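You operate a simulated robot arm through the tools that you are given. There is no shell and no other tool.

You run a simulated robot arm. Do the job below in one go: nothing can be reset, and whatever is moved stays where it is left.

## Task
Start the tall case: power on, rate low, pulse on, level high.
Fine: it stays on and running.

The check looks at the end state, three seconds after you hand in, the way a careful person would. Anything else that was tipped, shoved, dropped, spilled or broken makes it a failure.

## Robot
A 7-joint arm with a two-finger parallel gripper, fixed in place. Base frame: the origin is on the floor under the middle of its stand, x ahead of it, y to its left, z up; the work surface is at about z = 740. Lengths are in mm, angles in rad, forces in N, time in s.
With the tool pointing down near the work surface it reaches from about 320 to 860 mm from the base axis. Its first joint turns from -2.897 to 2.897 rad. Payload 3.43 kg.
The tool frame sits at the grasp point between the pads (the TCP): z along the fingers, y along the line on which they close. The tips reach 34 mm beyond it. Largest opening 128 mm; finger width 24, thickness 12; the body of the gripper, 48 by 130 mm, starts 96 mm behind the TCP.
Orientation is that of the tool frame in the base frame, as [roll, pitch, yaw] about the fixed x, y, z axes, in that order (R = Rz(yaw) Ry(pitch) Rx(roll)). With the fingers straight down and closing along the base's y, the tool's x points along the base's -x, its y along +y and its z along -z.

## Interface
- The arm moves only by the tool nudge_tool. Its argument "deltas" is a list that holds one entry, the list of rows, each a list of 7 numbers: the shift along the tool's x, y, z in m, then the turn, a rotation vector about the tool's x, y, z in rad, then the finger opening in m, from 0 to 0.128. In form: [[[dx, dy, dz, wx, wy, wz, hand], ...]]. A call has 1 to 20 rows; each row is the pose to reach, as a shift and turn from the pose commanded when the call began, along the tool's axes at that moment. A row lasts 0.2 s, in which the tool goes at most 50 mm and 0.15 rad; a call with a longer step from one row to the next is refused whole, and so is a gripper value outside its range. Where a pose cannot be reached the arm comes as near as it can. A force on the tool above 40 N (or 10 N above the force at the start of the call, whichever is more), or a blocked arm, ends the call early, and 0.2 s more pass. The fingers move at their own pace (about 153 mm/s each) and stop on an object; they squeeze with about 26 N. The grip force told is the motor's: it shows also when the fingers shut on nothing. Time passes only in rows, and 0.2 s behind the last, so rows that repeat a pose let the fingers close. The reply holds the time, the measured pose of the TCP, the force on the tool along the base axes, the opening and the grip force, in the units named above and with some noise, with the torque about the TCP (base axes, N m) and any sound that the robot's microphone picked up.
- Cameras (640 x 400 px; columns grow to the right, rows downward): "scene" is fixed at [61.6, 643.2, 1883.2]; the picture's right is [0.12, -0.99, 0.00], its down [-0.90, -0.11, -0.42] and it looks along [0.41, 0.05, -0.91] (base axes); focal length 364 px, centre (320, 200). "wrist" rides on the gripper at [76, -11, -160] in the tool frame; the picture's right is [0.15, 0.99, 0.00], its down [-0.88, 0.13, -0.46] and it looks along [-0.45, 0.07, 0.89] (tool axes); focal length 234 px, centre (320, 200). There is no depth. A picture from a camera that has moved, and an enlarged one, comes with that camera's place and axes in the base frame and with its lens. The place of the scene camera against the robot may be out by one fixed shift of up to 25 mm in any direction.
- capture(camera): a new picture of that camera. It takes no simulated time.
- inspect(camera, box): a new picture of the part [left, top, right, bottom] of that camera's present view, enlarged. It takes no simulated time.
- hand_in(): hands the job in; it is judged then, once.

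Nothing tells you positions but the pictures and the camera data. Unless the task says otherwise, let go and move clear before handing in.

The tools are called after "Call:" as a command line: name --argument value ..., lists and objects as JSON in quotes. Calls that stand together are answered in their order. nudge_tool: Moves the arm, as the interface text tells. Its arguments: {"type":"object","properties":{"deltas":{"type":"array","items":{"type":"array","items":{"type":"array","items":{"type":"number"}}}}},"required":["deltas"]} The other tools are called the same way: capture (camera) takes a picture; inspect (camera, box) takes an enlarged picture of a part of a camera's view; hand_in () hands the job in.

At the start:

```text
time: 0.0
position: [226.0, 414.9, 1390.7]
tcp_rot: [3.141, -0.001, 3.14]
contact_force: [-0.1, -0.2, -0.2]
ft_torque: [0.02, -0.02, -0.01]
finger_gap: 128.2
grasp_force: 0.1
```

scene: 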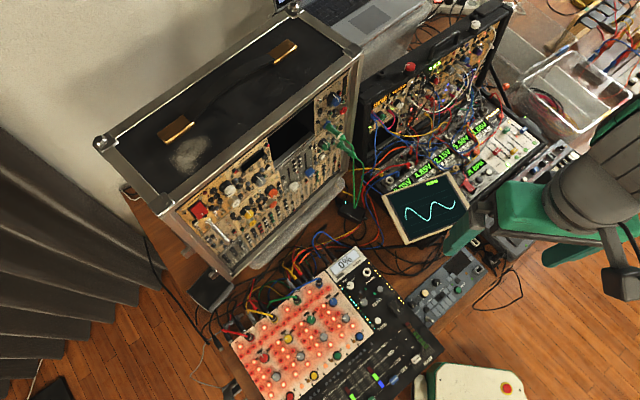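
wrist: 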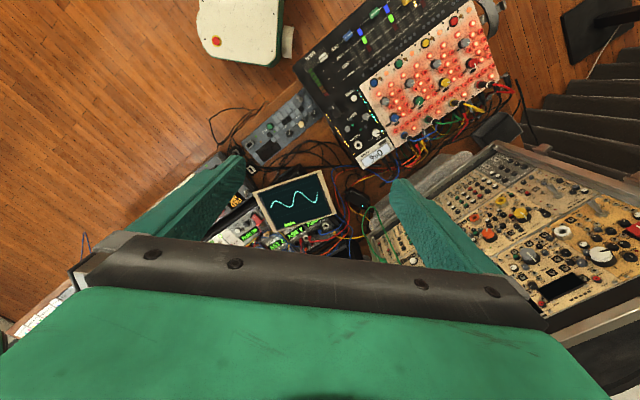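

I see a tall rack case with a tan panel on the left, a second open case, and a mixer-like device. I will take enlarged pictures to find the controls (power, rate, pulse, level) on the tall case.

Call:
inspect --camera "scene" --box '[160, 60, 380, 280]'

Call:
inspect --camera "scene" --box '[170, 150, 270, 260]'

Call:
inspect --camera "scene" --box '[260, 70, 370, 190]'

Call:
inspect --camera "wrist" --box '[380, 130, 640, 330]'

```text
1.82 times, centred on (270, 170) of scene
camera zoom: at [61.6, 643.2, 1883.2], right [0.12, -0.99, 0.0], down [-0.9, -0.11, -0.42], along [0.41, 0.05, -0.91], focal length 663 px, centre (411, 254)
```

zoom: 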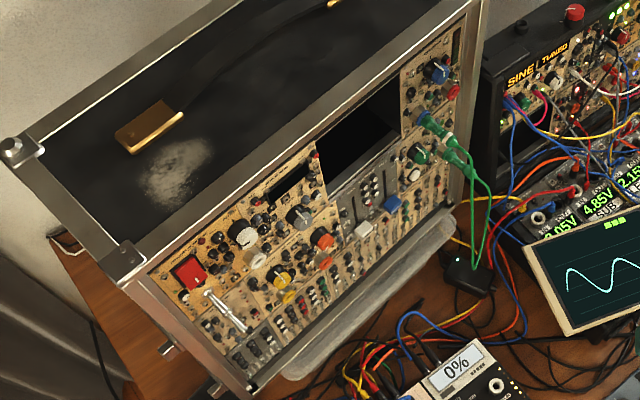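

```text
3.64 times, centred on (220, 205) of scene
camera zoom: at [61.6, 643.2, 1883.2], right [0.12, -0.99, 0.0], down [-0.9, -0.11, -0.42], along [0.41, 0.05, -0.91], focal length 1325 px, centre (684, 182)
```

zoom: 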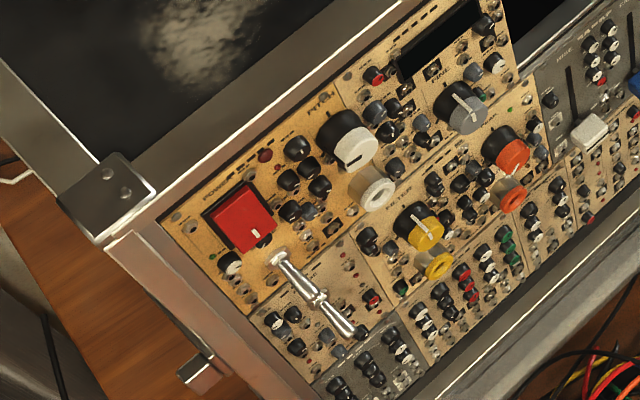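

```text
3.33 times, centred on (315, 130) of scene
camera zoom: at [61.6, 643.2, 1883.2], right [0.12, -0.99, 0.0], down [-0.9, -0.11, -0.42], along [0.41, 0.05, -0.91], focal length 1215 px, centre (337, 433)
```

zoom: 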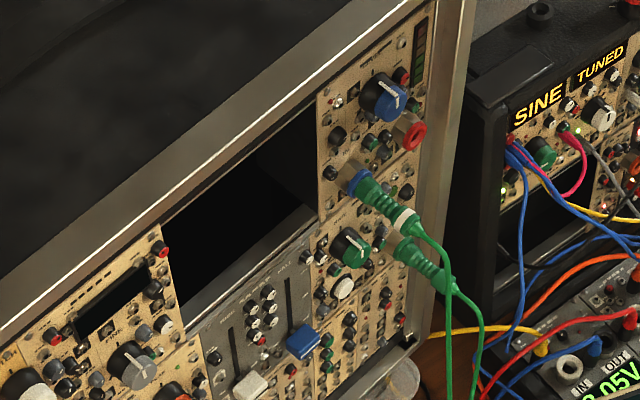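

```text
2.00 times, centred on (510, 230) of wrist
camera zoom: at [150.7, 405.0, 1551.0], right [-0.15, 0.99, 0.0], down [0.88, 0.13, 0.46], along [0.45, 0.07, -0.89], focal length 468 px, centre (-60, 140)
```

zoom: 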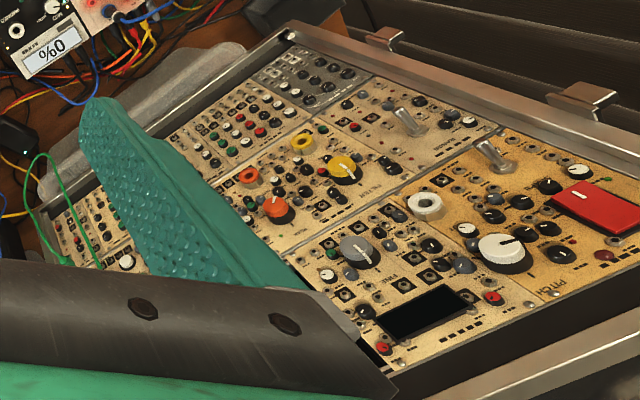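

The tall case stands at about y 800-900 with its panel tilted toward the robot, at z about 1100-1350. I will zoom in further to read labels.

Call:
inspect --camera "scene" --box '[180, 180, 230, 215]'

Call:
inspect --camera "scene" --box '[205, 180, 265, 235]'

Call:
inspect --camera "scene" --box '[270, 130, 325, 190]'

Call:
inspect --camera "scene" --box '[310, 70, 360, 120]'

Call:
inspect --camera "wrist" --box '[560, 180, 640, 250]'

Call:
inspect --camera "wrist" --box '[490, 170, 580, 230]'

Call:
inspect --camera "wrist" --box '[500, 230, 580, 310]'

```text
11.43 times, centred on (205, 198) of scene
camera zoom: at [61.6, 643.2, 1883.2], right [0.12, -0.99, 0.0], down [-0.9, -0.11, -0.42], along [0.41, 0.05, -0.91], focal length 4165 px, centre (1634, 229)
```

zoom: 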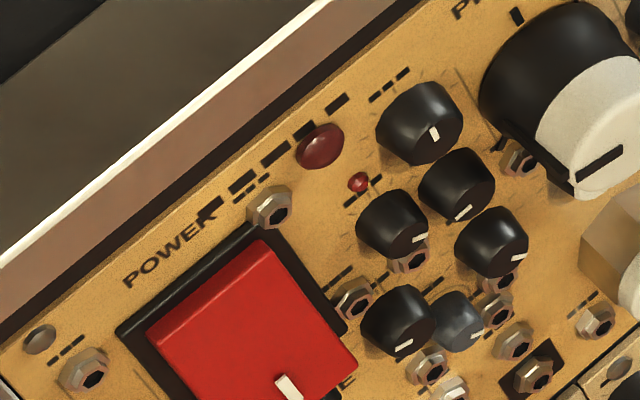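

```text
7.27 times, centred on (235, 208) of scene
camera zoom: at [61.6, 643.2, 1883.2], right [0.12, -0.99, 0.0], down [-0.9, -0.11, -0.42], along [0.41, 0.05, -0.91], focal length 2651 px, centre (938, 146)
```

zoom: 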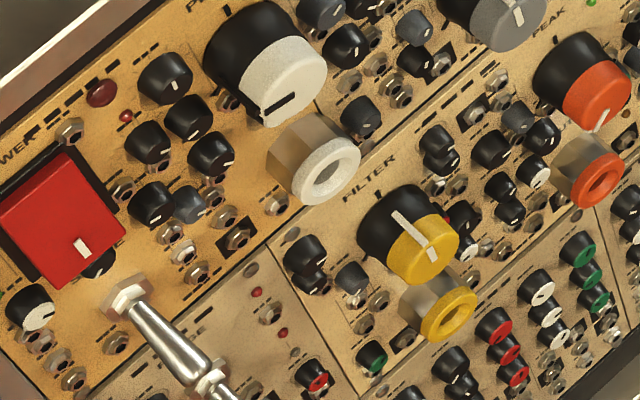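

```text
6.67 times, centred on (298, 160) of scene
camera zoom: at [61.6, 643.2, 1883.2], right [0.12, -0.99, 0.0], down [-0.9, -0.11, -0.42], along [0.41, 0.05, -0.91], focal length 2430 px, centre (470, 467)
```

zoom: 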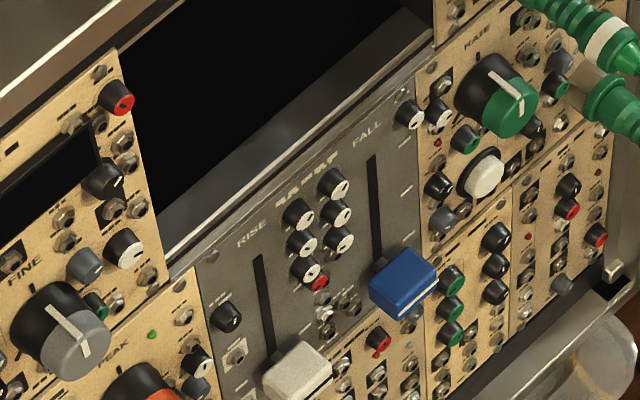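

```text
8.00 times, centred on (335, 95) of scene
camera zoom: at [61.6, 643.2, 1883.2], right [0.12, -0.99, 0.0], down [-0.9, -0.11, -0.42], along [0.41, 0.05, -0.91], focal length 2916 px, centre (200, 1040)
```

zoom: 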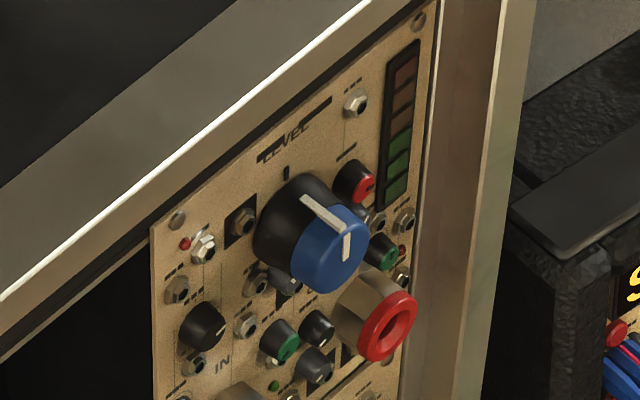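

```text
5.71 times, centred on (600, 215) of wrist
camera zoom: at [150.7, 405.0, 1551.0], right [-0.15, 0.99, 0.0], down [0.88, 0.13, 0.46], along [0.45, 0.07, -0.89], focal length 1338 px, centre (-1280, 114)
```

zoom: 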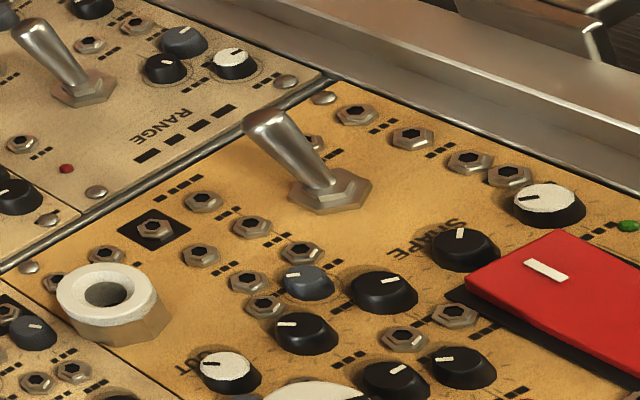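

```text
6.67 times, centred on (535, 200) of wrist
camera zoom: at [150.7, 405.0, 1551.0], right [-0.15, 0.99, 0.0], down [0.88, 0.13, 0.46], along [0.45, 0.07, -0.89], focal length 1561 px, centre (-1113, 200)
```

zoom: 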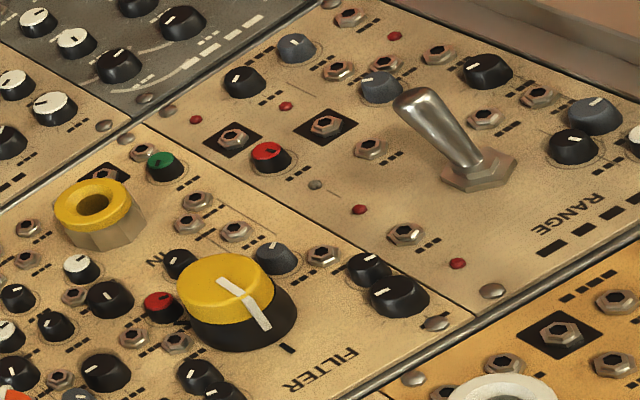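

```text
5.00 times, centred on (540, 270) of wrist
camera zoom: at [150.7, 405.0, 1551.0], right [-0.15, 0.99, 0.0], down [0.88, 0.13, 0.46], along [0.45, 0.07, -0.89], focal length 1171 px, centre (-780, -150)
```

zoom: 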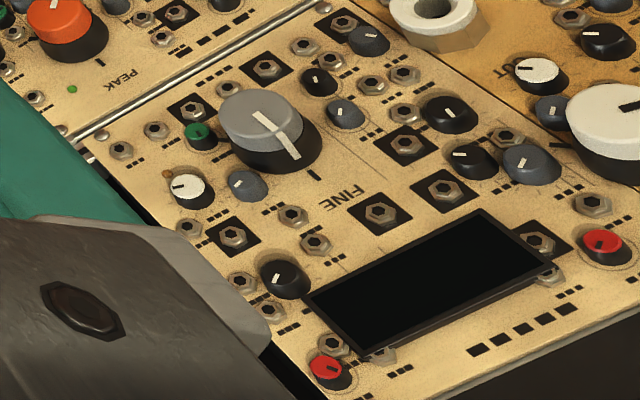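

The controls I can read are POWER (red rocker), PITCH, SHAPE and RANGE levers, FILTER, FINE, PEAK, RISE/FALL sliders, a green knob (RATE) with a white button by it, and LEVEL (blue knob). I'll turn the hand so the wrist camera faces the panel, staying well away from it.

Call:
nudge_tool --deltas '[[[0, 0, 0, 0, 0, -0.11, 0.128], [0, 0, 0, 0, 0, -0.22, 0.128], [0, 0, 0, 0, 0, -0.33, 0.128], [0, 0, 0, 0, 0, -0.44, 0.128], [0, 0, 0, 0, 0, -0.55, 0.128], [0, 0, 0, 0, 0, -0.66, 0.128], [0, 0, 0, 0, 0, -0.77, 0.128], [0, 0, 0, 0, 0, -0.859, 0.128]]]'

```text
time: 1.8
position: [226.0, 415.1, 1391.6]
tcp_rot: [3.141, -0.001, -2.28]
contact_force: [0.8, 0.1, -0.9]
ft_torque: [0.01, 0.03, 0.01]
finger_gap: 127.8
grasp_force: 0.1
```

The hand is turned to face the panel direction. Next I tilt the tool up by 45° so the wrist camera looks at the panel.

Call:
nudge_tool --deltas '[[[0, 0, 0, 0, -0.11, 0, 0.128], [0, 0, 0, 0, -0.22, 0, 0.128], [0, 0, 0, 0, -0.33, 0, 0.128], [0, 0, 0, 0, -0.44, 0, 0.128], [0, 0, 0, 0, -0.55, 0, 0.128], [0, 0, 0, 0, -0.66, 0, 0.128], [0, 0, 0, 0, -0.785, 0, 0.128]]]'

Call:
capture --camera "wrist"

Call:
capture --camera "scene"

```text
time: 3.4
position: [229.5, 418.9, 1383.9]
tcp_rot: [3.105, 0.756, -2.303]
contact_force: [0.2, 0.0, 0.7]
ft_torque: [0.01, 0.04, 0.01]
finger_gap: 127.9
grasp_force: 0.0
```

```text
taken
camera wrist: at [132.9, 284.8, 1445.6], right [-0.82, 0.56, -0.08], down [0.13, 0.32, 0.94], along [0.55, 0.76, -0.34], focal length 234 px, centre (320, 200)
```

wrist: 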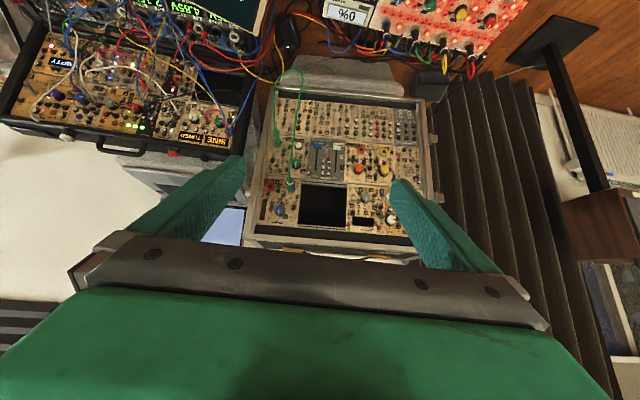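

```text
taken
```

scene: 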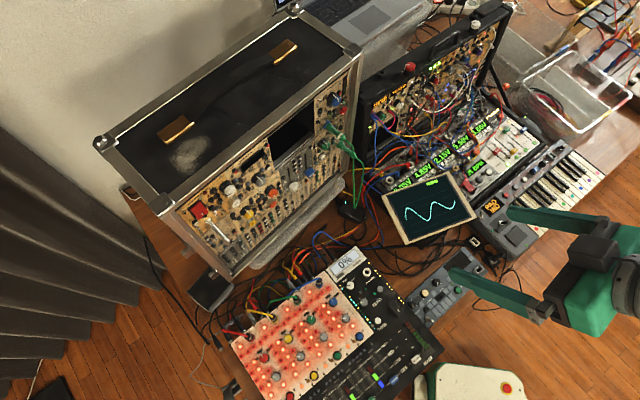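

The panel is now visible nearly face-on (upside-down in the wrist view). I'll zoom in on it.

Call:
inspect --camera "wrist" --box '[250, 80, 440, 250]'

Call:
inspect --camera "wrist" --box '[255, 135, 355, 235]'

Call:
inspect --camera "wrist" --box '[330, 135, 430, 235]'

Call:
inspect --camera "wrist" --box '[260, 85, 350, 145]'

Call:
inspect --camera "wrist" --box '[340, 85, 430, 145]'

```text
2.35 times, centred on (345, 165) of wrist
camera zoom: at [132.9, 284.8, 1445.6], right [-0.82, 0.56, -0.08], down [0.13, 0.32, 0.94], along [0.55, 0.76, -0.34], focal length 551 px, centre (261, 282)
```

zoom: 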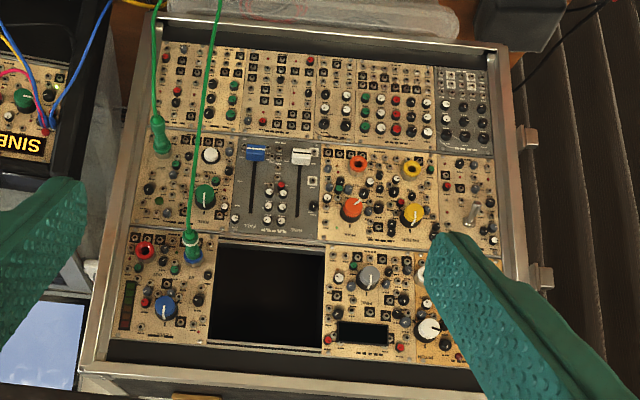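

```text
4.00 times, centred on (305, 185) of wrist
camera zoom: at [132.9, 284.8, 1445.6], right [-0.82, 0.56, -0.08], down [0.13, 0.32, 0.94], along [0.55, 0.76, -0.34], focal length 937 px, centre (380, 260)
```

zoom: 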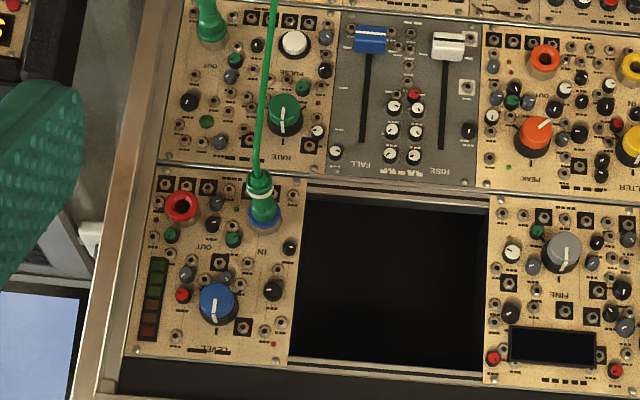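

```text
4.00 times, centred on (380, 185) of wrist
camera zoom: at [132.9, 284.8, 1445.6], right [-0.82, 0.56, -0.08], down [0.13, 0.32, 0.94], along [0.55, 0.76, -0.34], focal length 937 px, centre (80, 260)
```

zoom: 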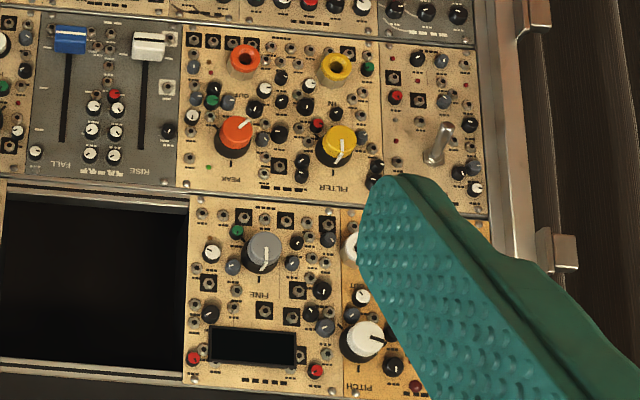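

```text
6.67 times, centred on (305, 115) of wrist
camera zoom: at [132.9, 284.8, 1445.6], right [-0.82, 0.56, -0.08], down [0.13, 0.32, 0.94], along [0.55, 0.76, -0.34], focal length 1561 px, centre (420, 767)
```

zoom: 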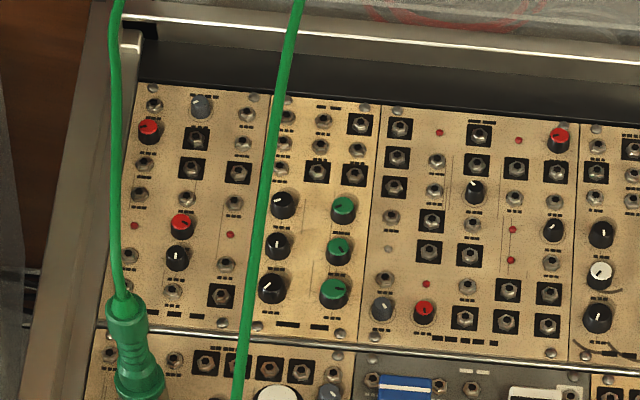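

```text
6.67 times, centred on (385, 115) of wrist
camera zoom: at [132.9, 284.8, 1445.6], right [-0.82, 0.56, -0.08], down [0.13, 0.32, 0.94], along [0.55, 0.76, -0.34], focal length 1561 px, centre (-113, 767)
```

zoom: 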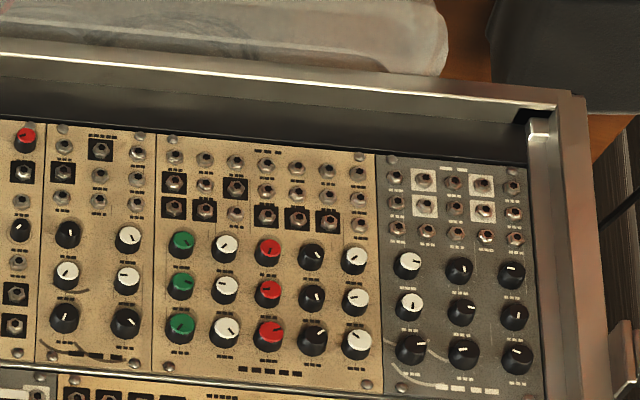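

I've located the panel: a vertical plane facing the robot at an angle, with LEVEL (blue) near (540,680,1282), the RATE knob near (520,697,1143), and the PULSE button near (520,698,1089). POWER is far left near (277,924,1262). I'll move the hand level and nearer, still well off the panel, for a better look.

Call:
nudge_tool --deltas '[[[0.0047, 0, 0.0379, 0, -0.098, 0, 0.128], [0.0094, 0, 0.0758, 0, -0.196, 0, 0.128], [0.0141, 0, 0.1138, 0, -0.294, 0, 0.128], [0.0188, 0, 0.1517, 0, -0.393, 0, 0.128], [0.0234, 0, 0.1896, 0, -0.491, 0, 0.128], [0.0281, 0, 0.2275, 0, -0.589, 0, 0.128], [0.0328, 0, 0.2655, 0, -0.687, 0, 0.128], [0.0375, 0, 0.3034, 0, -0.785, 0, 0.128], [0.0375, 0, 0.3034, 0, -0.785, 0, 0.128]]]'

Call:
capture --camera "wrist"

Call:
capture --camera "scene"

```text
time: 5.4
position: [318.1, 568.6, 1129.9]
tcp_rot: [2.829, 1.518, -2.627]
contact_force: [-1.5, 0.1, 0.4]
ft_torque: [-0.03, 0.0, 0.0]
finger_gap: 128.1
grasp_force: 0.1
out of reach, approached as far as the arm can: row 8, 9
```

```text
taken
camera wrist: at [216.0, 442.1, 1061.3], right [-0.73, 0.67, -0.13], down [-0.36, -0.22, 0.9], along [0.57, 0.71, 0.41], focal length 234 px, centre (320, 200)
```

wrist: 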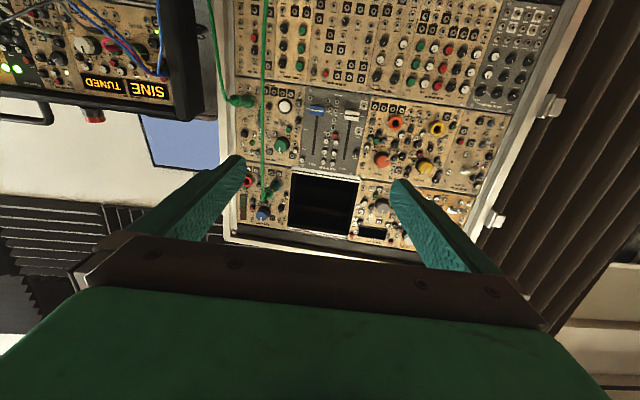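

```text
taken
```

scene: 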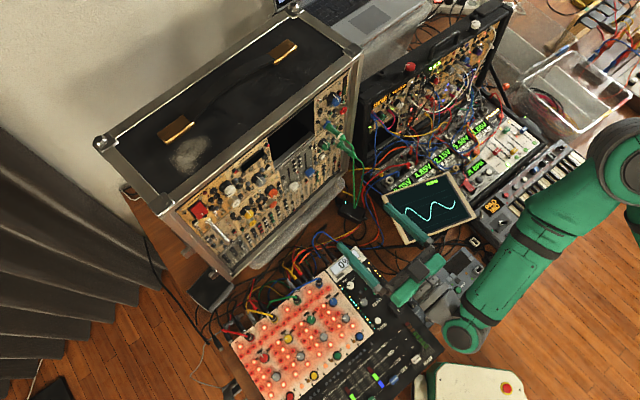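

The arm reached near the limit of this posture, about 230 mm off the panel. I'll look at the details from here.

Call:
inspect --camera "wrist" --box '[225, 85, 305, 155]'

Call:
inspect --camera "wrist" --box '[225, 155, 305, 235]'

Call:
inspect --camera "wrist" --box '[420, 130, 510, 230]'

Call:
inspect --camera "wrist" --box '[200, 0, 340, 230]'

Call:
inspect --camera "scene" --box '[310, 70, 380, 230]'

```text
5.71 times, centred on (265, 120) of wrist
camera zoom: at [216.0, 442.1, 1061.3], right [-0.73, 0.67, -0.13], down [-0.36, -0.22, 0.9], along [0.57, 0.71, 0.41], focal length 1338 px, centre (634, 657)
```

zoom: 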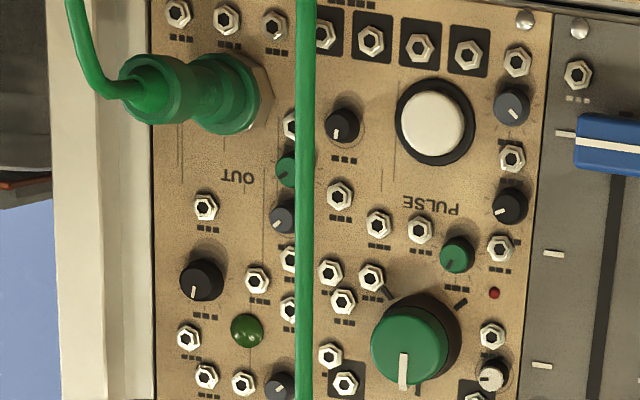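

```text
5.00 times, centred on (265, 195) of wrist
camera zoom: at [216.0, 442.1, 1061.3], right [-0.73, 0.67, -0.13], down [-0.36, -0.22, 0.9], along [0.57, 0.71, 0.41], focal length 1171 px, centre (595, 225)
```

zoom: 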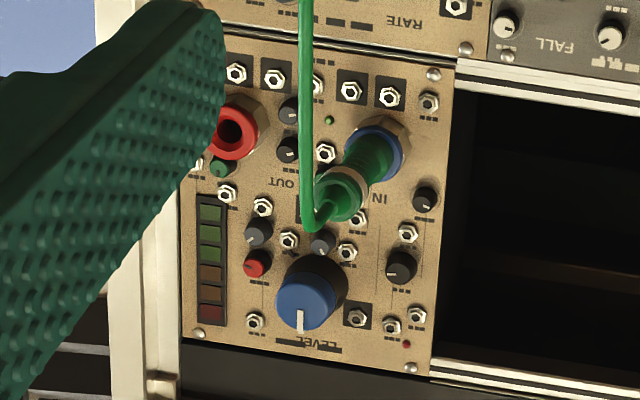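

```text
4.00 times, centred on (465, 180) of wrist
camera zoom: at [216.0, 442.1, 1061.3], right [-0.73, 0.67, -0.13], down [-0.36, -0.22, 0.9], along [0.57, 0.71, 0.41], focal length 937 px, centre (-260, 280)
```

zoom: 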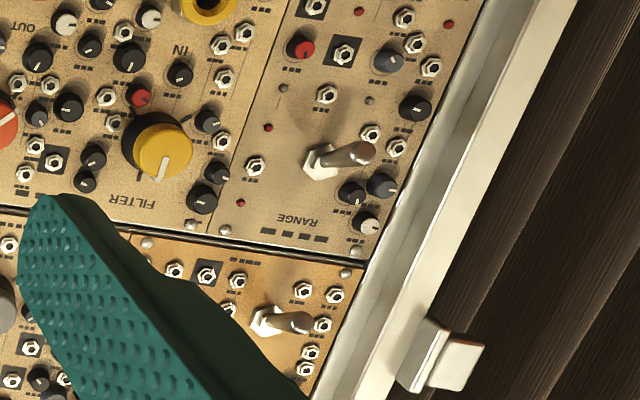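

```text
1.74 times, centred on (270, 115) of wrist
camera zoom: at [216.0, 442.1, 1061.3], right [-0.73, 0.67, -0.13], down [-0.36, -0.22, 0.9], along [0.57, 0.71, 0.41], focal length 407 px, centre (407, 348)
```

zoom: 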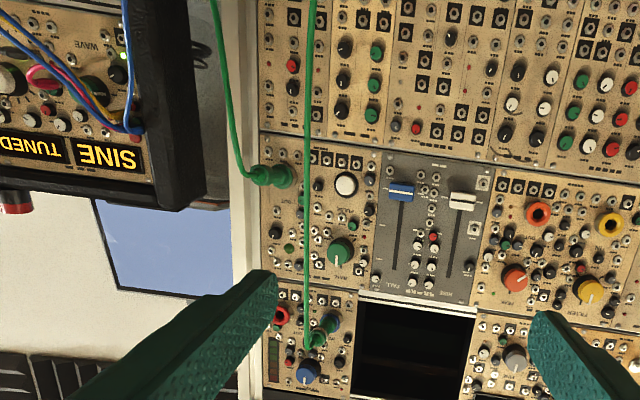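

```text
2.50 times, centred on (345, 150) of scene
camera zoom: at [61.6, 643.2, 1883.2], right [0.12, -0.99, 0.0], down [-0.9, -0.11, -0.42], along [0.41, 0.05, -0.91], focal length 911 px, centre (258, 325)
```

zoom: 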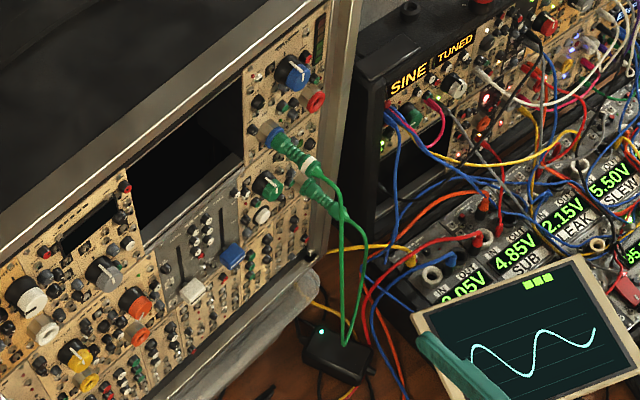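

The panel geometry is now consistent: knob caps are about n≈860 along the approach direction, all at 12 o'clock. A green cable hangs from the LEVEL input plug in front of the RATE knob and has to be respected. I'll raise the hand in front of the LEVEL knob next.

Call:
nudge_tool --deltas '[[[-0.03, -0.015, 0.01, 0, 0, 0, 0.128], [-0.06, -0.03, 0.02, 0, 0, 0, 0.128], [-0.09, -0.045, 0.03, 0, 0, 0, 0.128], [-0.12, -0.06, 0.04, 0, 0, 0, 0.128], [-0.133, -0.065, 0.05, 0, 0, 0, 0.128], [-0.133, -0.065, 0.05, 0, 0, 0, 0.128]]]'

Call:
capture --camera "wrist"

```text
time: 6.8
position: [310.9, 579.0, 1163.0]
tcp_rot: [2.851, 1.521, -2.587]
contact_force: [-0.3, 0.1, -0.8]
ft_torque: [-0.03, 0.02, 0.04]
finger_gap: 128.1
grasp_force: 0.0
out of reach, approached as far as the arm can: row 1, 2, 3, 4, 5, 6
```

```text
taken
camera wrist: at [211.3, 450.3, 1093.4], right [-0.75, 0.65, -0.13], down [-0.36, -0.23, 0.9], along [0.56, 0.72, 0.41], focal length 234 px, centre (320, 200)
```

wrist: 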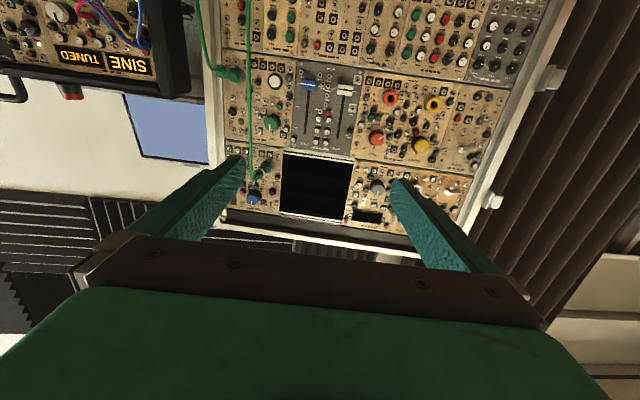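

The arm is at a posture limit here (too close in for a level tool). I'll check what pose it regards as commanded with a zero move.

Call:
nudge_tool --deltas '[[[0, 0, 0, 0, 0, 0, 0.128]]]'

```text
time: 7.2
position: [311.4, 578.9, 1163.3]
tcp_rot: [2.861, 1.522, -2.573]
contact_force: [1.0, 0.4, 0.4]
ft_torque: [-0.03, 0.01, 0.02]
finger_gap: 128.0
grasp_force: 0.0
```

The zero move confirms the commanded pose resets to the reached one; the tool is nearly level now. I'll go forward and up gradually.

Call:
nudge_tool --deltas '[[[-0.02, 0, 0.02, 0, 0, 0, 0.128], [-0.04, 0, 0.04, 0, 0, 0, 0.128], [-0.06, 0, 0.06, 0, 0, 0, 0.128], [-0.08, 0, 0.07, 0, 0, 0, 0.128], [-0.1, 0, 0.08, 0, 0, 0, 0.128], [-0.12, 0, 0.08, 0, 0, 0, 0.128]]]'

```text
time: 8.6
position: [364.9, 640.6, 1284.3]
tcp_rot: [2.831, 1.535, -2.589]
contact_force: [0.2, 0.1, -0.2]
ft_torque: [0.0, 0.0, -0.03]
finger_gap: 128.2
grasp_force: 0.1
out of reach, approached as far as the arm can: row 1
```

Now it follows the commands. I'm at the LEVEL height, about 140 mm left of its column; I'll move right in front of the LEVEL knob, staying ~100 mm off the caps.

Call:
nudge_tool --deltas '[[[0, -0.03, 0, 0, 0, 0, 0.128], [0, -0.06, 0, 0, 0, 0, 0.128], [0, -0.09, 0, 0, 0, 0, 0.128], [0, -0.107, 0, 0, 0, 0, 0.128], [0, -0.107, 0, 0, 0, 0, 0.128]]]'

Call:
capture --camera "wrist"

Call:
capture --camera "scene"

```text
time: 9.8
position: [420.5, 592.2, 1289.4]
tcp_rot: [2.471, 1.527, -2.954]
contact_force: [0.2, 0.0, 0.7]
ft_torque: [-0.01, -0.02, 0.0]
finger_gap: 128.0
grasp_force: 0.0
out of reach, approached as far as the arm can: row 3, 4, 5
```

```text
taken
camera wrist: at [322.4, 464.9, 1216.9], right [-0.75, 0.65, -0.12], down [-0.36, -0.25, 0.9], along [0.55, 0.72, 0.42], focal length 234 px, centre (320, 200)
```

wrist: 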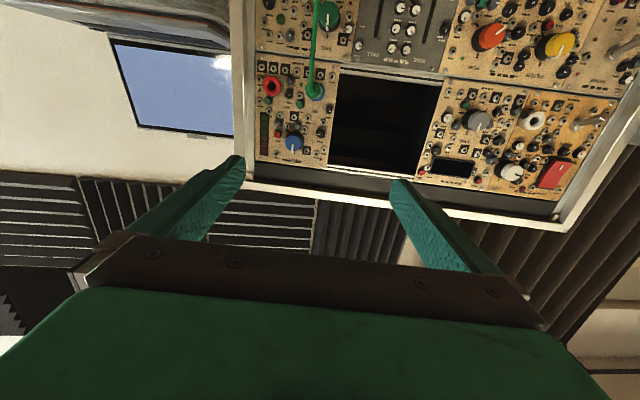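

```text
taken
```

scene: 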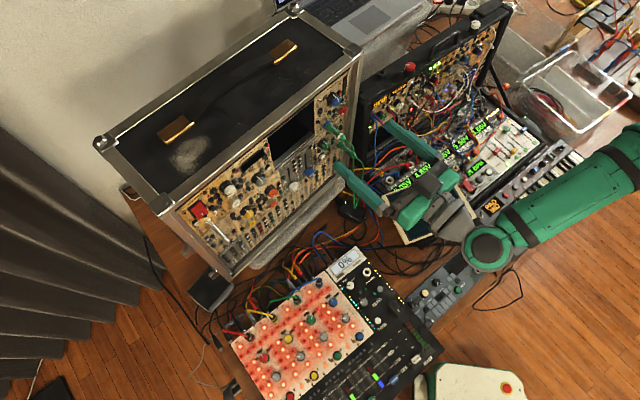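

The hand is in front of the LEVEL module (about 70 mm left of centre of reach). I'll zoom on the LEVEL and RATE modules and POWER from here.

Call:
inspect --camera "wrist" --box '[250, 60, 340, 170]'

Call:
inspect --camera "wrist" --box '[500, 100, 620, 210]'

Call:
inspect --camera "wrist" --box '[250, 0, 350, 110]'

Call:
inspect --camera "scene" --box '[300, 60, 440, 220]'

```text
3.64 times, centred on (295, 115) of wrist
camera zoom: at [322.4, 464.9, 1216.9], right [-0.75, 0.65, -0.12], down [-0.36, -0.25, 0.9], along [0.55, 0.72, 0.42], focal length 852 px, centre (411, 509)
```

zoom: 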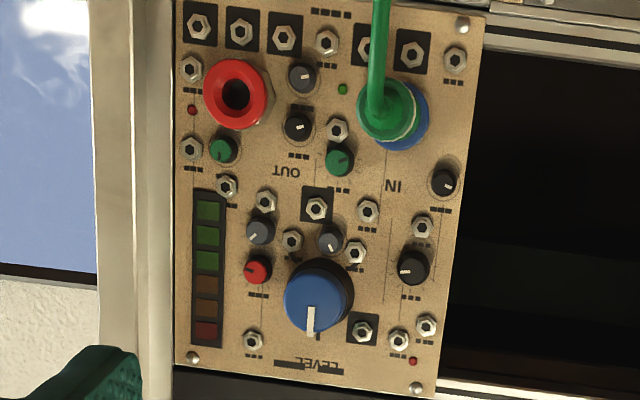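

```text
3.64 times, centred on (560, 155) of wrist
camera zoom: at [322.4, 464.9, 1216.9], right [-0.75, 0.65, -0.12], down [-0.36, -0.25, 0.9], along [0.55, 0.72, 0.42], focal length 852 px, centre (-553, 364)
```

zoom: 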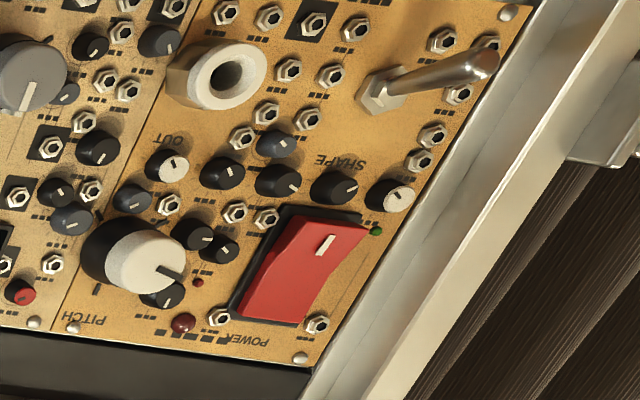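

```text
3.64 times, centred on (300, 55) of wrist
camera zoom: at [322.4, 464.9, 1216.9], right [-0.75, 0.65, -0.12], down [-0.36, -0.25, 0.9], along [0.55, 0.72, 0.42], focal length 852 px, centre (393, 727)
```

zoom: 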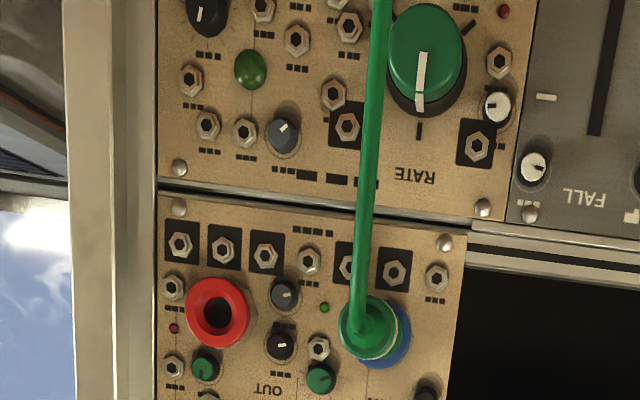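

```text
2.50 times, centred on (370, 140) of scene
camera zoom: at [61.6, 643.2, 1883.2], right [0.12, -0.99, 0.0], down [-0.9, -0.11, -0.42], along [0.41, 0.05, -0.91], focal length 911 px, centre (195, 350)
```

zoom: 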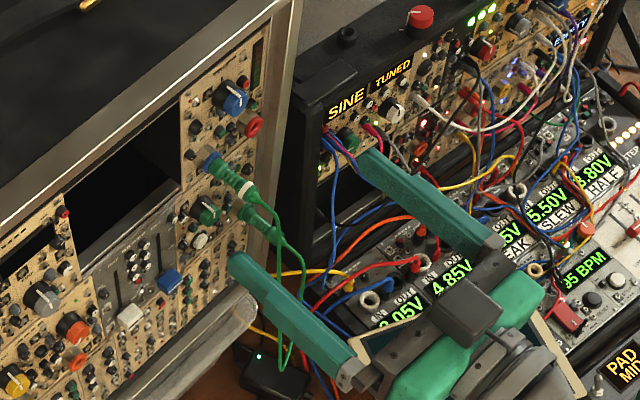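

LEVEL knob is at u≈-34, v≈1282, with its pointer at 12 o'clock; the POWER rocker's white-marked lower half stands proud. I'll centre on LEVEL and step forward, then test how far the wrist can roll.

Call:
nudge_tool --deltas '[[[0, -0.01, 0.02, 0, 0, 0, 0.128], [0.003, -0.02, 0.03, 0, 0, 0, 0.128], [0.006, -0.034, 0.03, 0, 0, 0, 0.128], [0.006, -0.034, 0.03, 0, 0, 0, 0.1]]]'

```text
time: 10.8
position: [431.8, 594.5, 1290.0]
tcp_rot: [2.501, 1.526, -2.932]
contact_force: [0.3, 0.2, -0.2]
ft_torque: [-0.04, -0.02, -0.01]
finger_gap: 100.3
grasp_force: 0.0
out of reach, approached as far as the arm can: row 1, 2, 3, 4
```

The arm is again at some posture limit when going right. I'll test rolling the tool about its own axis to learn which way it is free.

Call:
nudge_tool --deltas '[[[0, 0, 0, 0, 0, -0.14, 0.1], [0, 0, 0, 0, 0, -0.28, 0.1], [0, 0, 0, 0, 0, -0.42, 0.1], [0, 0, 0, 0, 0, -0.56, 0.1], [0, 0, 0, 0, 0, -0.7, 0.1]]]'

```text
time: 12.0
position: [430.1, 594.3, 1289.5]
tcp_rot: [-1.627, 0.894, -0.762]
contact_force: [0.0, 0.3, 0.1]
ft_torque: [-0.02, 0.05, 0.03]
finger_gap: 100.0
grasp_force: 0.2
```

Rolling the negative way is free. I'll try the move to the right toward the LEVEL axis with this roll.

Call:
nudge_tool --deltas '[[[0.0112, -0.0082, 0.0102, 0, 0, 0, 0.08], [0.0225, -0.0164, 0.0204, 0, 0, 0, 0.08], [0.0225, -0.0164, 0.0204, 0, 0, 0, 0.08]]]'

```text
time: 12.8
position: [430.2, 595.4, 1289.5]
tcp_rot: [-1.63, 0.895, -0.762]
contact_force: [0.8, 1.1, -0.3]
ft_torque: [-0.02, 0.01, 0.0]
finger_gap: 80.0
grasp_force: 0.1
out of reach, approached as far as the arm can: row 1, 2, 3
```

That is blocked too. I'll test pure forward and pure downward motion to learn which direction is limiting.

Call:
nudge_tool --deltas '[[[0, 0, 0.01, 0, 0, 0, 0.08], [0, 0, 0.02, 0, 0, 0, 0.08]]]'

Call:
nudge_tool --deltas '[[[-0.0039, 0.0031, 0, 0, 0, 0, 0.08], [-0.0078, 0.0063, 0, 0, 0, 0, 0.08]]]'

```text
time: 13.4
position: [439.8, 600.9, 1292.1]
tcp_rot: [-1.631, 0.895, -0.765]
contact_force: [0.4, -0.1, 0.2]
ft_torque: [0.0, -0.01, 0.0]
finger_gap: 80.2
grasp_force: 0.1
out of reach, approached as far as the arm can: row 1, 2
```

```text
time: 14.0
position: [434.7, 605.3, 1297.2]
tcp_rot: [-1.615, 0.902, -0.75]
contact_force: [0.2, 0.0, 0.1]
ft_torque: [0.01, -0.02, -0.02]
finger_gap: 79.9
grasp_force: 0.2
```

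Leftward motion is free, rightward and forward are limited. I'll look at the arm's posture in the scene picture.

Call:
capture --camera "scene"

Call:
inspect --camera "scene" --box '[340, 80, 640, 300]'

```text
taken
```

scene: 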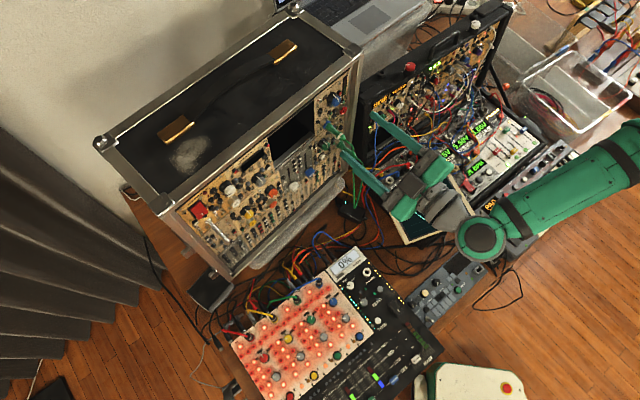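

```text
1.82 times, centred on (490, 190) of scene
camera zoom: at [61.6, 643.2, 1883.2], right [0.12, -0.99, 0.0], down [-0.9, -0.11, -0.42], along [0.41, 0.05, -0.91], focal length 663 px, centre (11, 218)
```

zoom: 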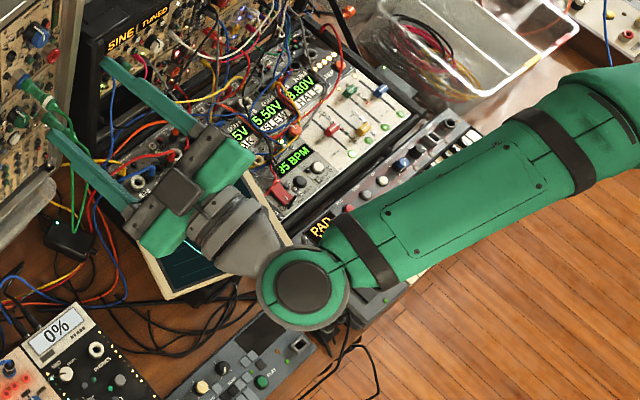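

The arm has its elbow swung out to the right and the wrist bent sideways. I'll test whether yawing the tool (pointing more to the right) frees motion.

Call:
nudge_tool --deltas '[[[0, 0, 0, 0.1, 0.08, 0.004, 0.08], [0, 0, 0, 0.2, 0.16, 0.008, 0.08], [0, 0, 0, 0.3, 0.24, 0.012, 0.08]]]'

```text
time: 14.8
position: [436.9, 605.4, 1291.1]
tcp_rot: [-1.622, 0.891, -1.142]
contact_force: [1.1, 0.6, 1.2]
ft_torque: [-0.02, 0.09, 0.07]
finger_gap: 80.0
grasp_force: 0.1
```

Yawing right is free. Now I test moving right with this heading.

Call:
nudge_tool --deltas '[[[0.0057, -0.0073, 0.0038, 0, 0, 0, 0.08], [0.0114, -0.0145, 0.0076, 0, 0, 0, 0.08], [0.0171, -0.0218, 0.0114, 0, 0, 0, 0.08]]]'

```text
time: 15.8
position: [454.2, 590.7, 1280.6]
tcp_rot: [-1.642, 0.883, -1.146]
contact_force: [-0.5, 0.2, -0.6]
ft_torque: [0.0, 0.04, 0.0]
finger_gap: 80.2
grasp_force: 0.0
stopped in row 3: the arm was blocked; the commanded pose is now the measured one
```

The arm reports being blocked with no tool force. I'll check pictures for any contact of arm parts.

Call:
capture --camera "scene"

Call:
capture --camera "wrist"

Call:
inspect --camera "scene" --box '[380, 100, 640, 270]'

```text
taken
```

scene: 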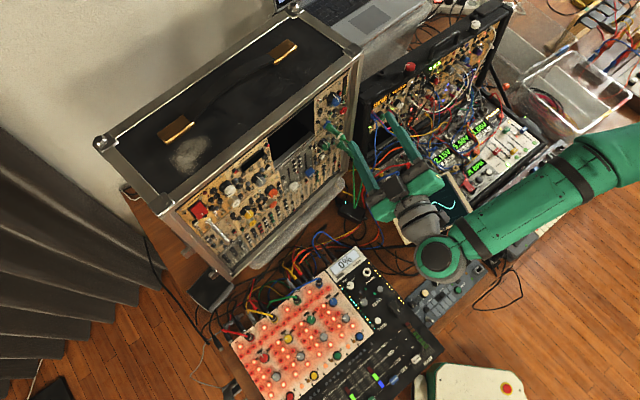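

```text
taken
camera wrist: at [335.7, 466.3, 1235.8], right [-0.34, 0.58, -0.74], down [-0.68, 0.39, 0.62], along [0.65, 0.72, 0.27], focal length 234 px, centre (320, 200)
```

wrist: 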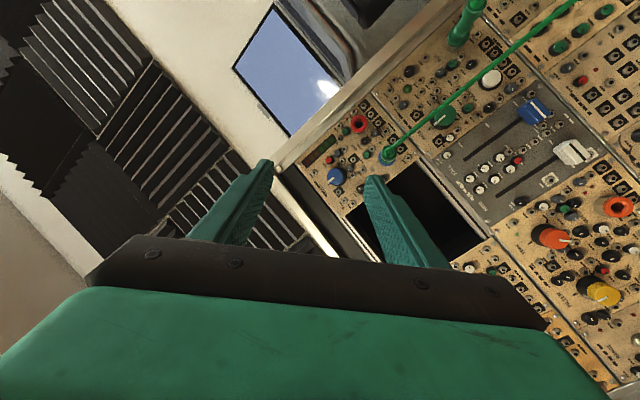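

```text
2.35 times, centred on (510, 185) of scene
camera zoom: at [61.6, 643.2, 1883.2], right [0.12, -0.99, 0.0], down [-0.9, -0.11, -0.42], along [0.41, 0.05, -0.91], focal length 858 px, centre (-127, 235)
```

zoom: 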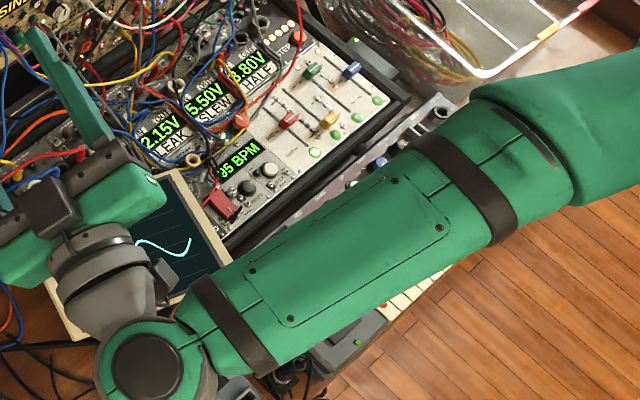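

Call:
inspect --camera "wrist" --box '[310, 110, 450, 220]'

Call:
inspect --camera "scene" --box '[310, 90, 430, 220]'

Call:
nudge_tool --deltas '[[[0, 0, 0, 0, 0, 0, 0.08]]]'

```text
3.64 times, centred on (380, 165) of wrist
camera zoom: at [335.7, 466.3, 1235.8], right [-0.34, 0.58, -0.74], down [-0.68, 0.39, 0.62], along [0.65, 0.72, 0.27], focal length 852 px, centre (102, 327)
```

zoom: 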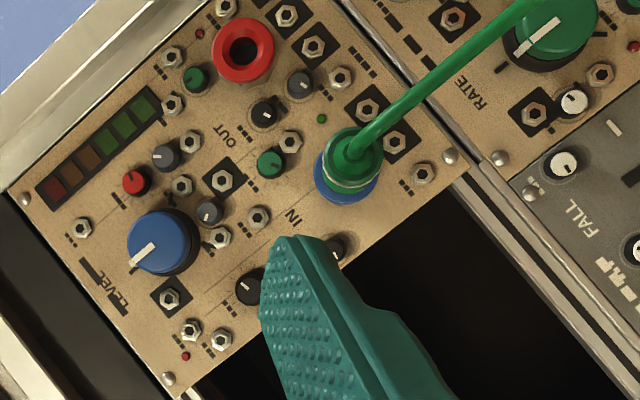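

```text
3.08 times, centred on (370, 155) of scene
camera zoom: at [61.6, 643.2, 1883.2], right [0.12, -0.99, 0.0], down [-0.9, -0.11, -0.42], along [0.41, 0.05, -0.91], focal length 1121 px, centre (166, 338)
```

zoom: 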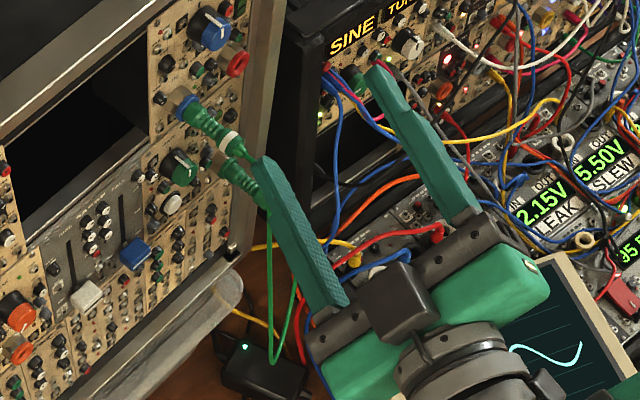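

```text
time: 16.2
position: [452.6, 591.3, 1281.5]
tcp_rot: [-1.639, 0.884, -1.147]
contact_force: [0.0, 0.0, -0.7]
ft_torque: [-0.01, -0.02, -0.01]
finger_gap: 79.8
grasp_force: 0.0
```

Nothing touches; it is a joint limit of this posture. I'll retreat along the approach and rebuild the posture: first back off and pitch the tool down again.

Call:
nudge_tool --deltas '[[[0, 0, -0.03, 0, 0, 0, 0.08], [0, 0, -0.06, 0, 0, 0, 0.08], [0, 0, -0.09, 0, 0, 0, 0.08], [0, 0, -0.09, 0, 0, 0.14, 0.08], [0, 0, -0.09, 0, 0, 0.28, 0.08], [0, 0, -0.09, 0, 0, 0.42, 0.08], [0, 0, -0.09, 0, 0, 0.56, 0.08], [0, 0, -0.09, 0, 0, 0.7, 0.08]]]'

```text
time: 18.0
position: [371.4, 550.0, 1280.7]
tcp_rot: [2.883, 1.512, -2.919]
contact_force: [0.6, -0.4, -0.1]
ft_torque: [0.03, -0.03, 0.0]
finger_gap: 80.0
grasp_force: 0.1
```

Backed off with the roll undone. Now I pitch the tool down while rising a bit.

Call:
nudge_tool --deltas '[[[-0.006, 0, 0, 0, 0.13, 0, 0.08], [-0.012, 0, 0, 0, 0.26, 0, 0.08], [-0.018, 0, 0, 0, 0.39, 0, 0.08], [-0.024, 0, 0, 0, 0.52, 0, 0.08], [-0.03, 0, 0, 0, 0.65, 0, 0.08], [-0.036, 0, 0, 0, 0.78, 0, 0.08], [-0.042, 0, 0, 0, 0.91, 0, 0.08], [-0.048, 0, 0, 0, 1.04, 0, 0.08], [-0.054, 0, 0, 0, 1.17, 0, 0.08], [-0.06, 0, 0, 0, 1.3, 0, 0.08], [-0.066, 0, 0, 0, 1.43, 0, 0.08], [-0.07, 0, 0, 0, 1.52, 0, 0.08]]]'

Call:
capture --camera "scene"

Call:
capture --camera "wrist"

```text
time: 20.6
position: [373.4, 549.4, 1362.1]
tcp_rot: [3.13, 0.017, -2.659]
contact_force: [-0.2, -0.8, 0.9]
ft_torque: [0.04, -0.01, 0.0]
finger_gap: 80.2
grasp_force: 0.1
```

```text
taken
```

scene: 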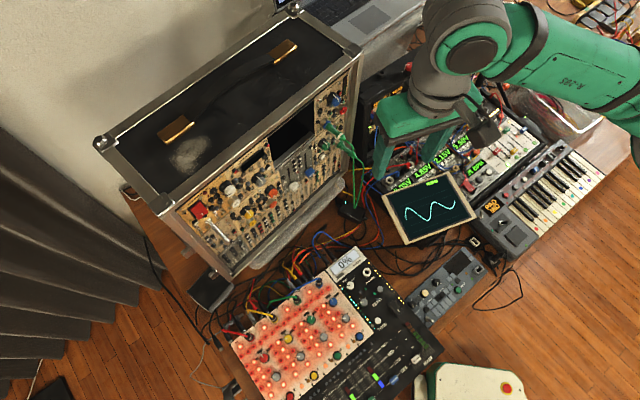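

```text
taken
camera wrist: at [310.4, 502.0, 1519.0], right [-0.59, 0.81, 0.01], down [0.72, 0.52, 0.47], along [0.38, 0.28, -0.88], focal length 234 px, centre (320, 200)
```

wrist: 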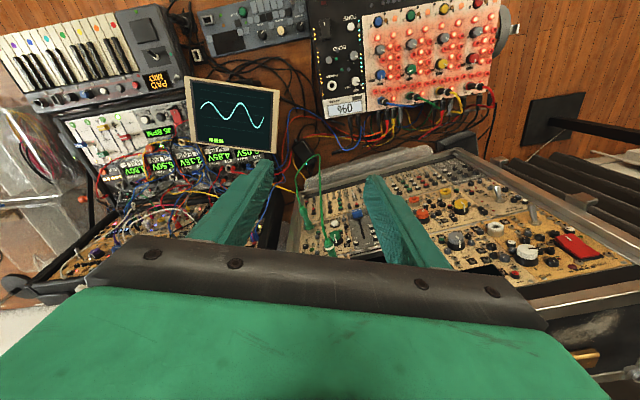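

The tool points down again and the arm is free. The limit comes from having the tool exactly level; a tool pitched 20–30° downward should be fine. I'll now travel left toward POWER with the tool down and the heading square to the panel.

Call:
nudge_tool --deltas '[[[0.0144, 0.0365, -0.002, 0, 0, -0.047, 0.04], [0.0289, 0.073, -0.004, 0, 0, -0.094, 0.02], [0.0433, 0.1094, -0.007, 0, 0, -0.141, 0], [0.0577, 0.1459, -0.009, 0, 0, -0.188, 0], [0.0721, 0.1824, -0.011, 0, 0, -0.234, 0], [0.0866, 0.2189, -0.013, 0, 0, -0.281, 0], [0.101, 0.2553, -0.016, 0, 0, -0.328, 0], [0.1154, 0.2918, -0.018, 0, 0, -0.375, 0], [0.1154, 0.2918, -0.018, 0, 0, -0.375, 0]]]'

```text
time: 22.6
position: [127.2, 730.9, 1372.1]
tcp_rot: [3.136, 0.021, -2.279]
contact_force: [0.9, 0.2, 1.1]
ft_torque: [0.04, -0.06, -0.03]
finger_gap: 0.5
grasp_force: 26.6
out of reach, approached as far as the arm can: row 7, 8, 9
```

Now I pitch the tool up to about 25° below level while moving toward the POWER switch standoff.

Call:
nudge_tool --deltas '[[[-0.0116, 0.001, 0.008, 0, -0.126, 0, 0], [-0.0231, 0.002, 0.016, 0, -0.252, 0, 0], [-0.0347, 0.003, 0.024, 0, -0.378, 0, 0], [-0.0462, 0.004, 0.032, 0, -0.504, 0, 0], [-0.0578, 0.005, 0.04, 0, -0.63, 0, 0], [-0.0693, 0.006, 0.048, 0, -0.756, 0, 0], [-0.0809, 0.007, 0.056, 0, -0.882, 0, 0], [-0.0924, 0.008, 0.064, 0, -1.008, 0, 0], [-0.104, 0.009, 0.072, 0, -1.134, 0, 0], [-0.104, 0.009, 0.072, 0, -1.134, 0, 0]]]'

Call:
capture --camera "wrist"

Call:
capture --camera "scene"

```text
time: 24.8
position: [197.0, 819.3, 1280.5]
tcp_rot: [3.13, 1.129, -2.297]
contact_force: [0.0, 0.3, 0.4]
ft_torque: [0.01, -0.03, 0.02]
finger_gap: 0.2
grasp_force: 26.2
```

```text
taken
camera wrist: at [90.1, 678.4, 1279.8], right [-0.79, 0.6, -0.13], down [-0.12, 0.06, 0.99], along [0.6, 0.8, 0.03], focal length 234 px, centre (320, 200)
```

wrist: 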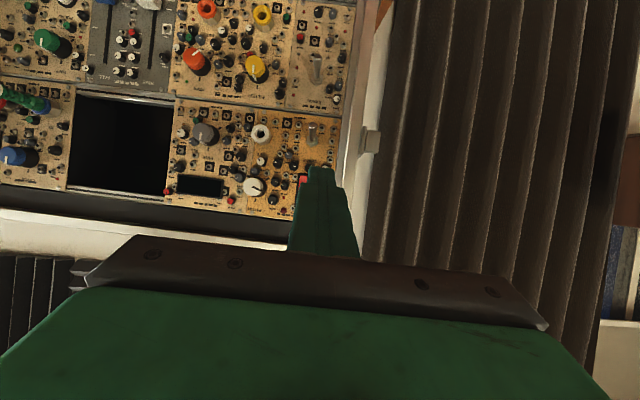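

```text
taken
```

scene: 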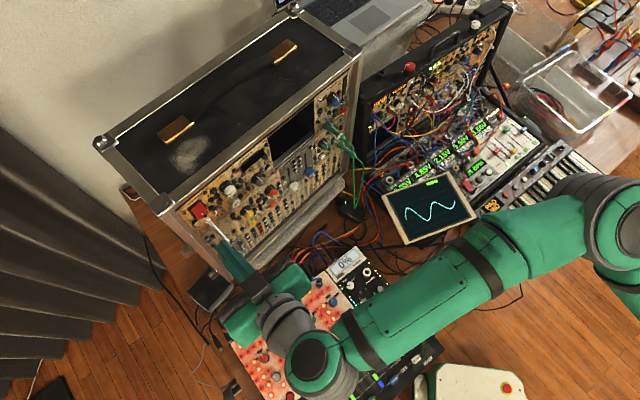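

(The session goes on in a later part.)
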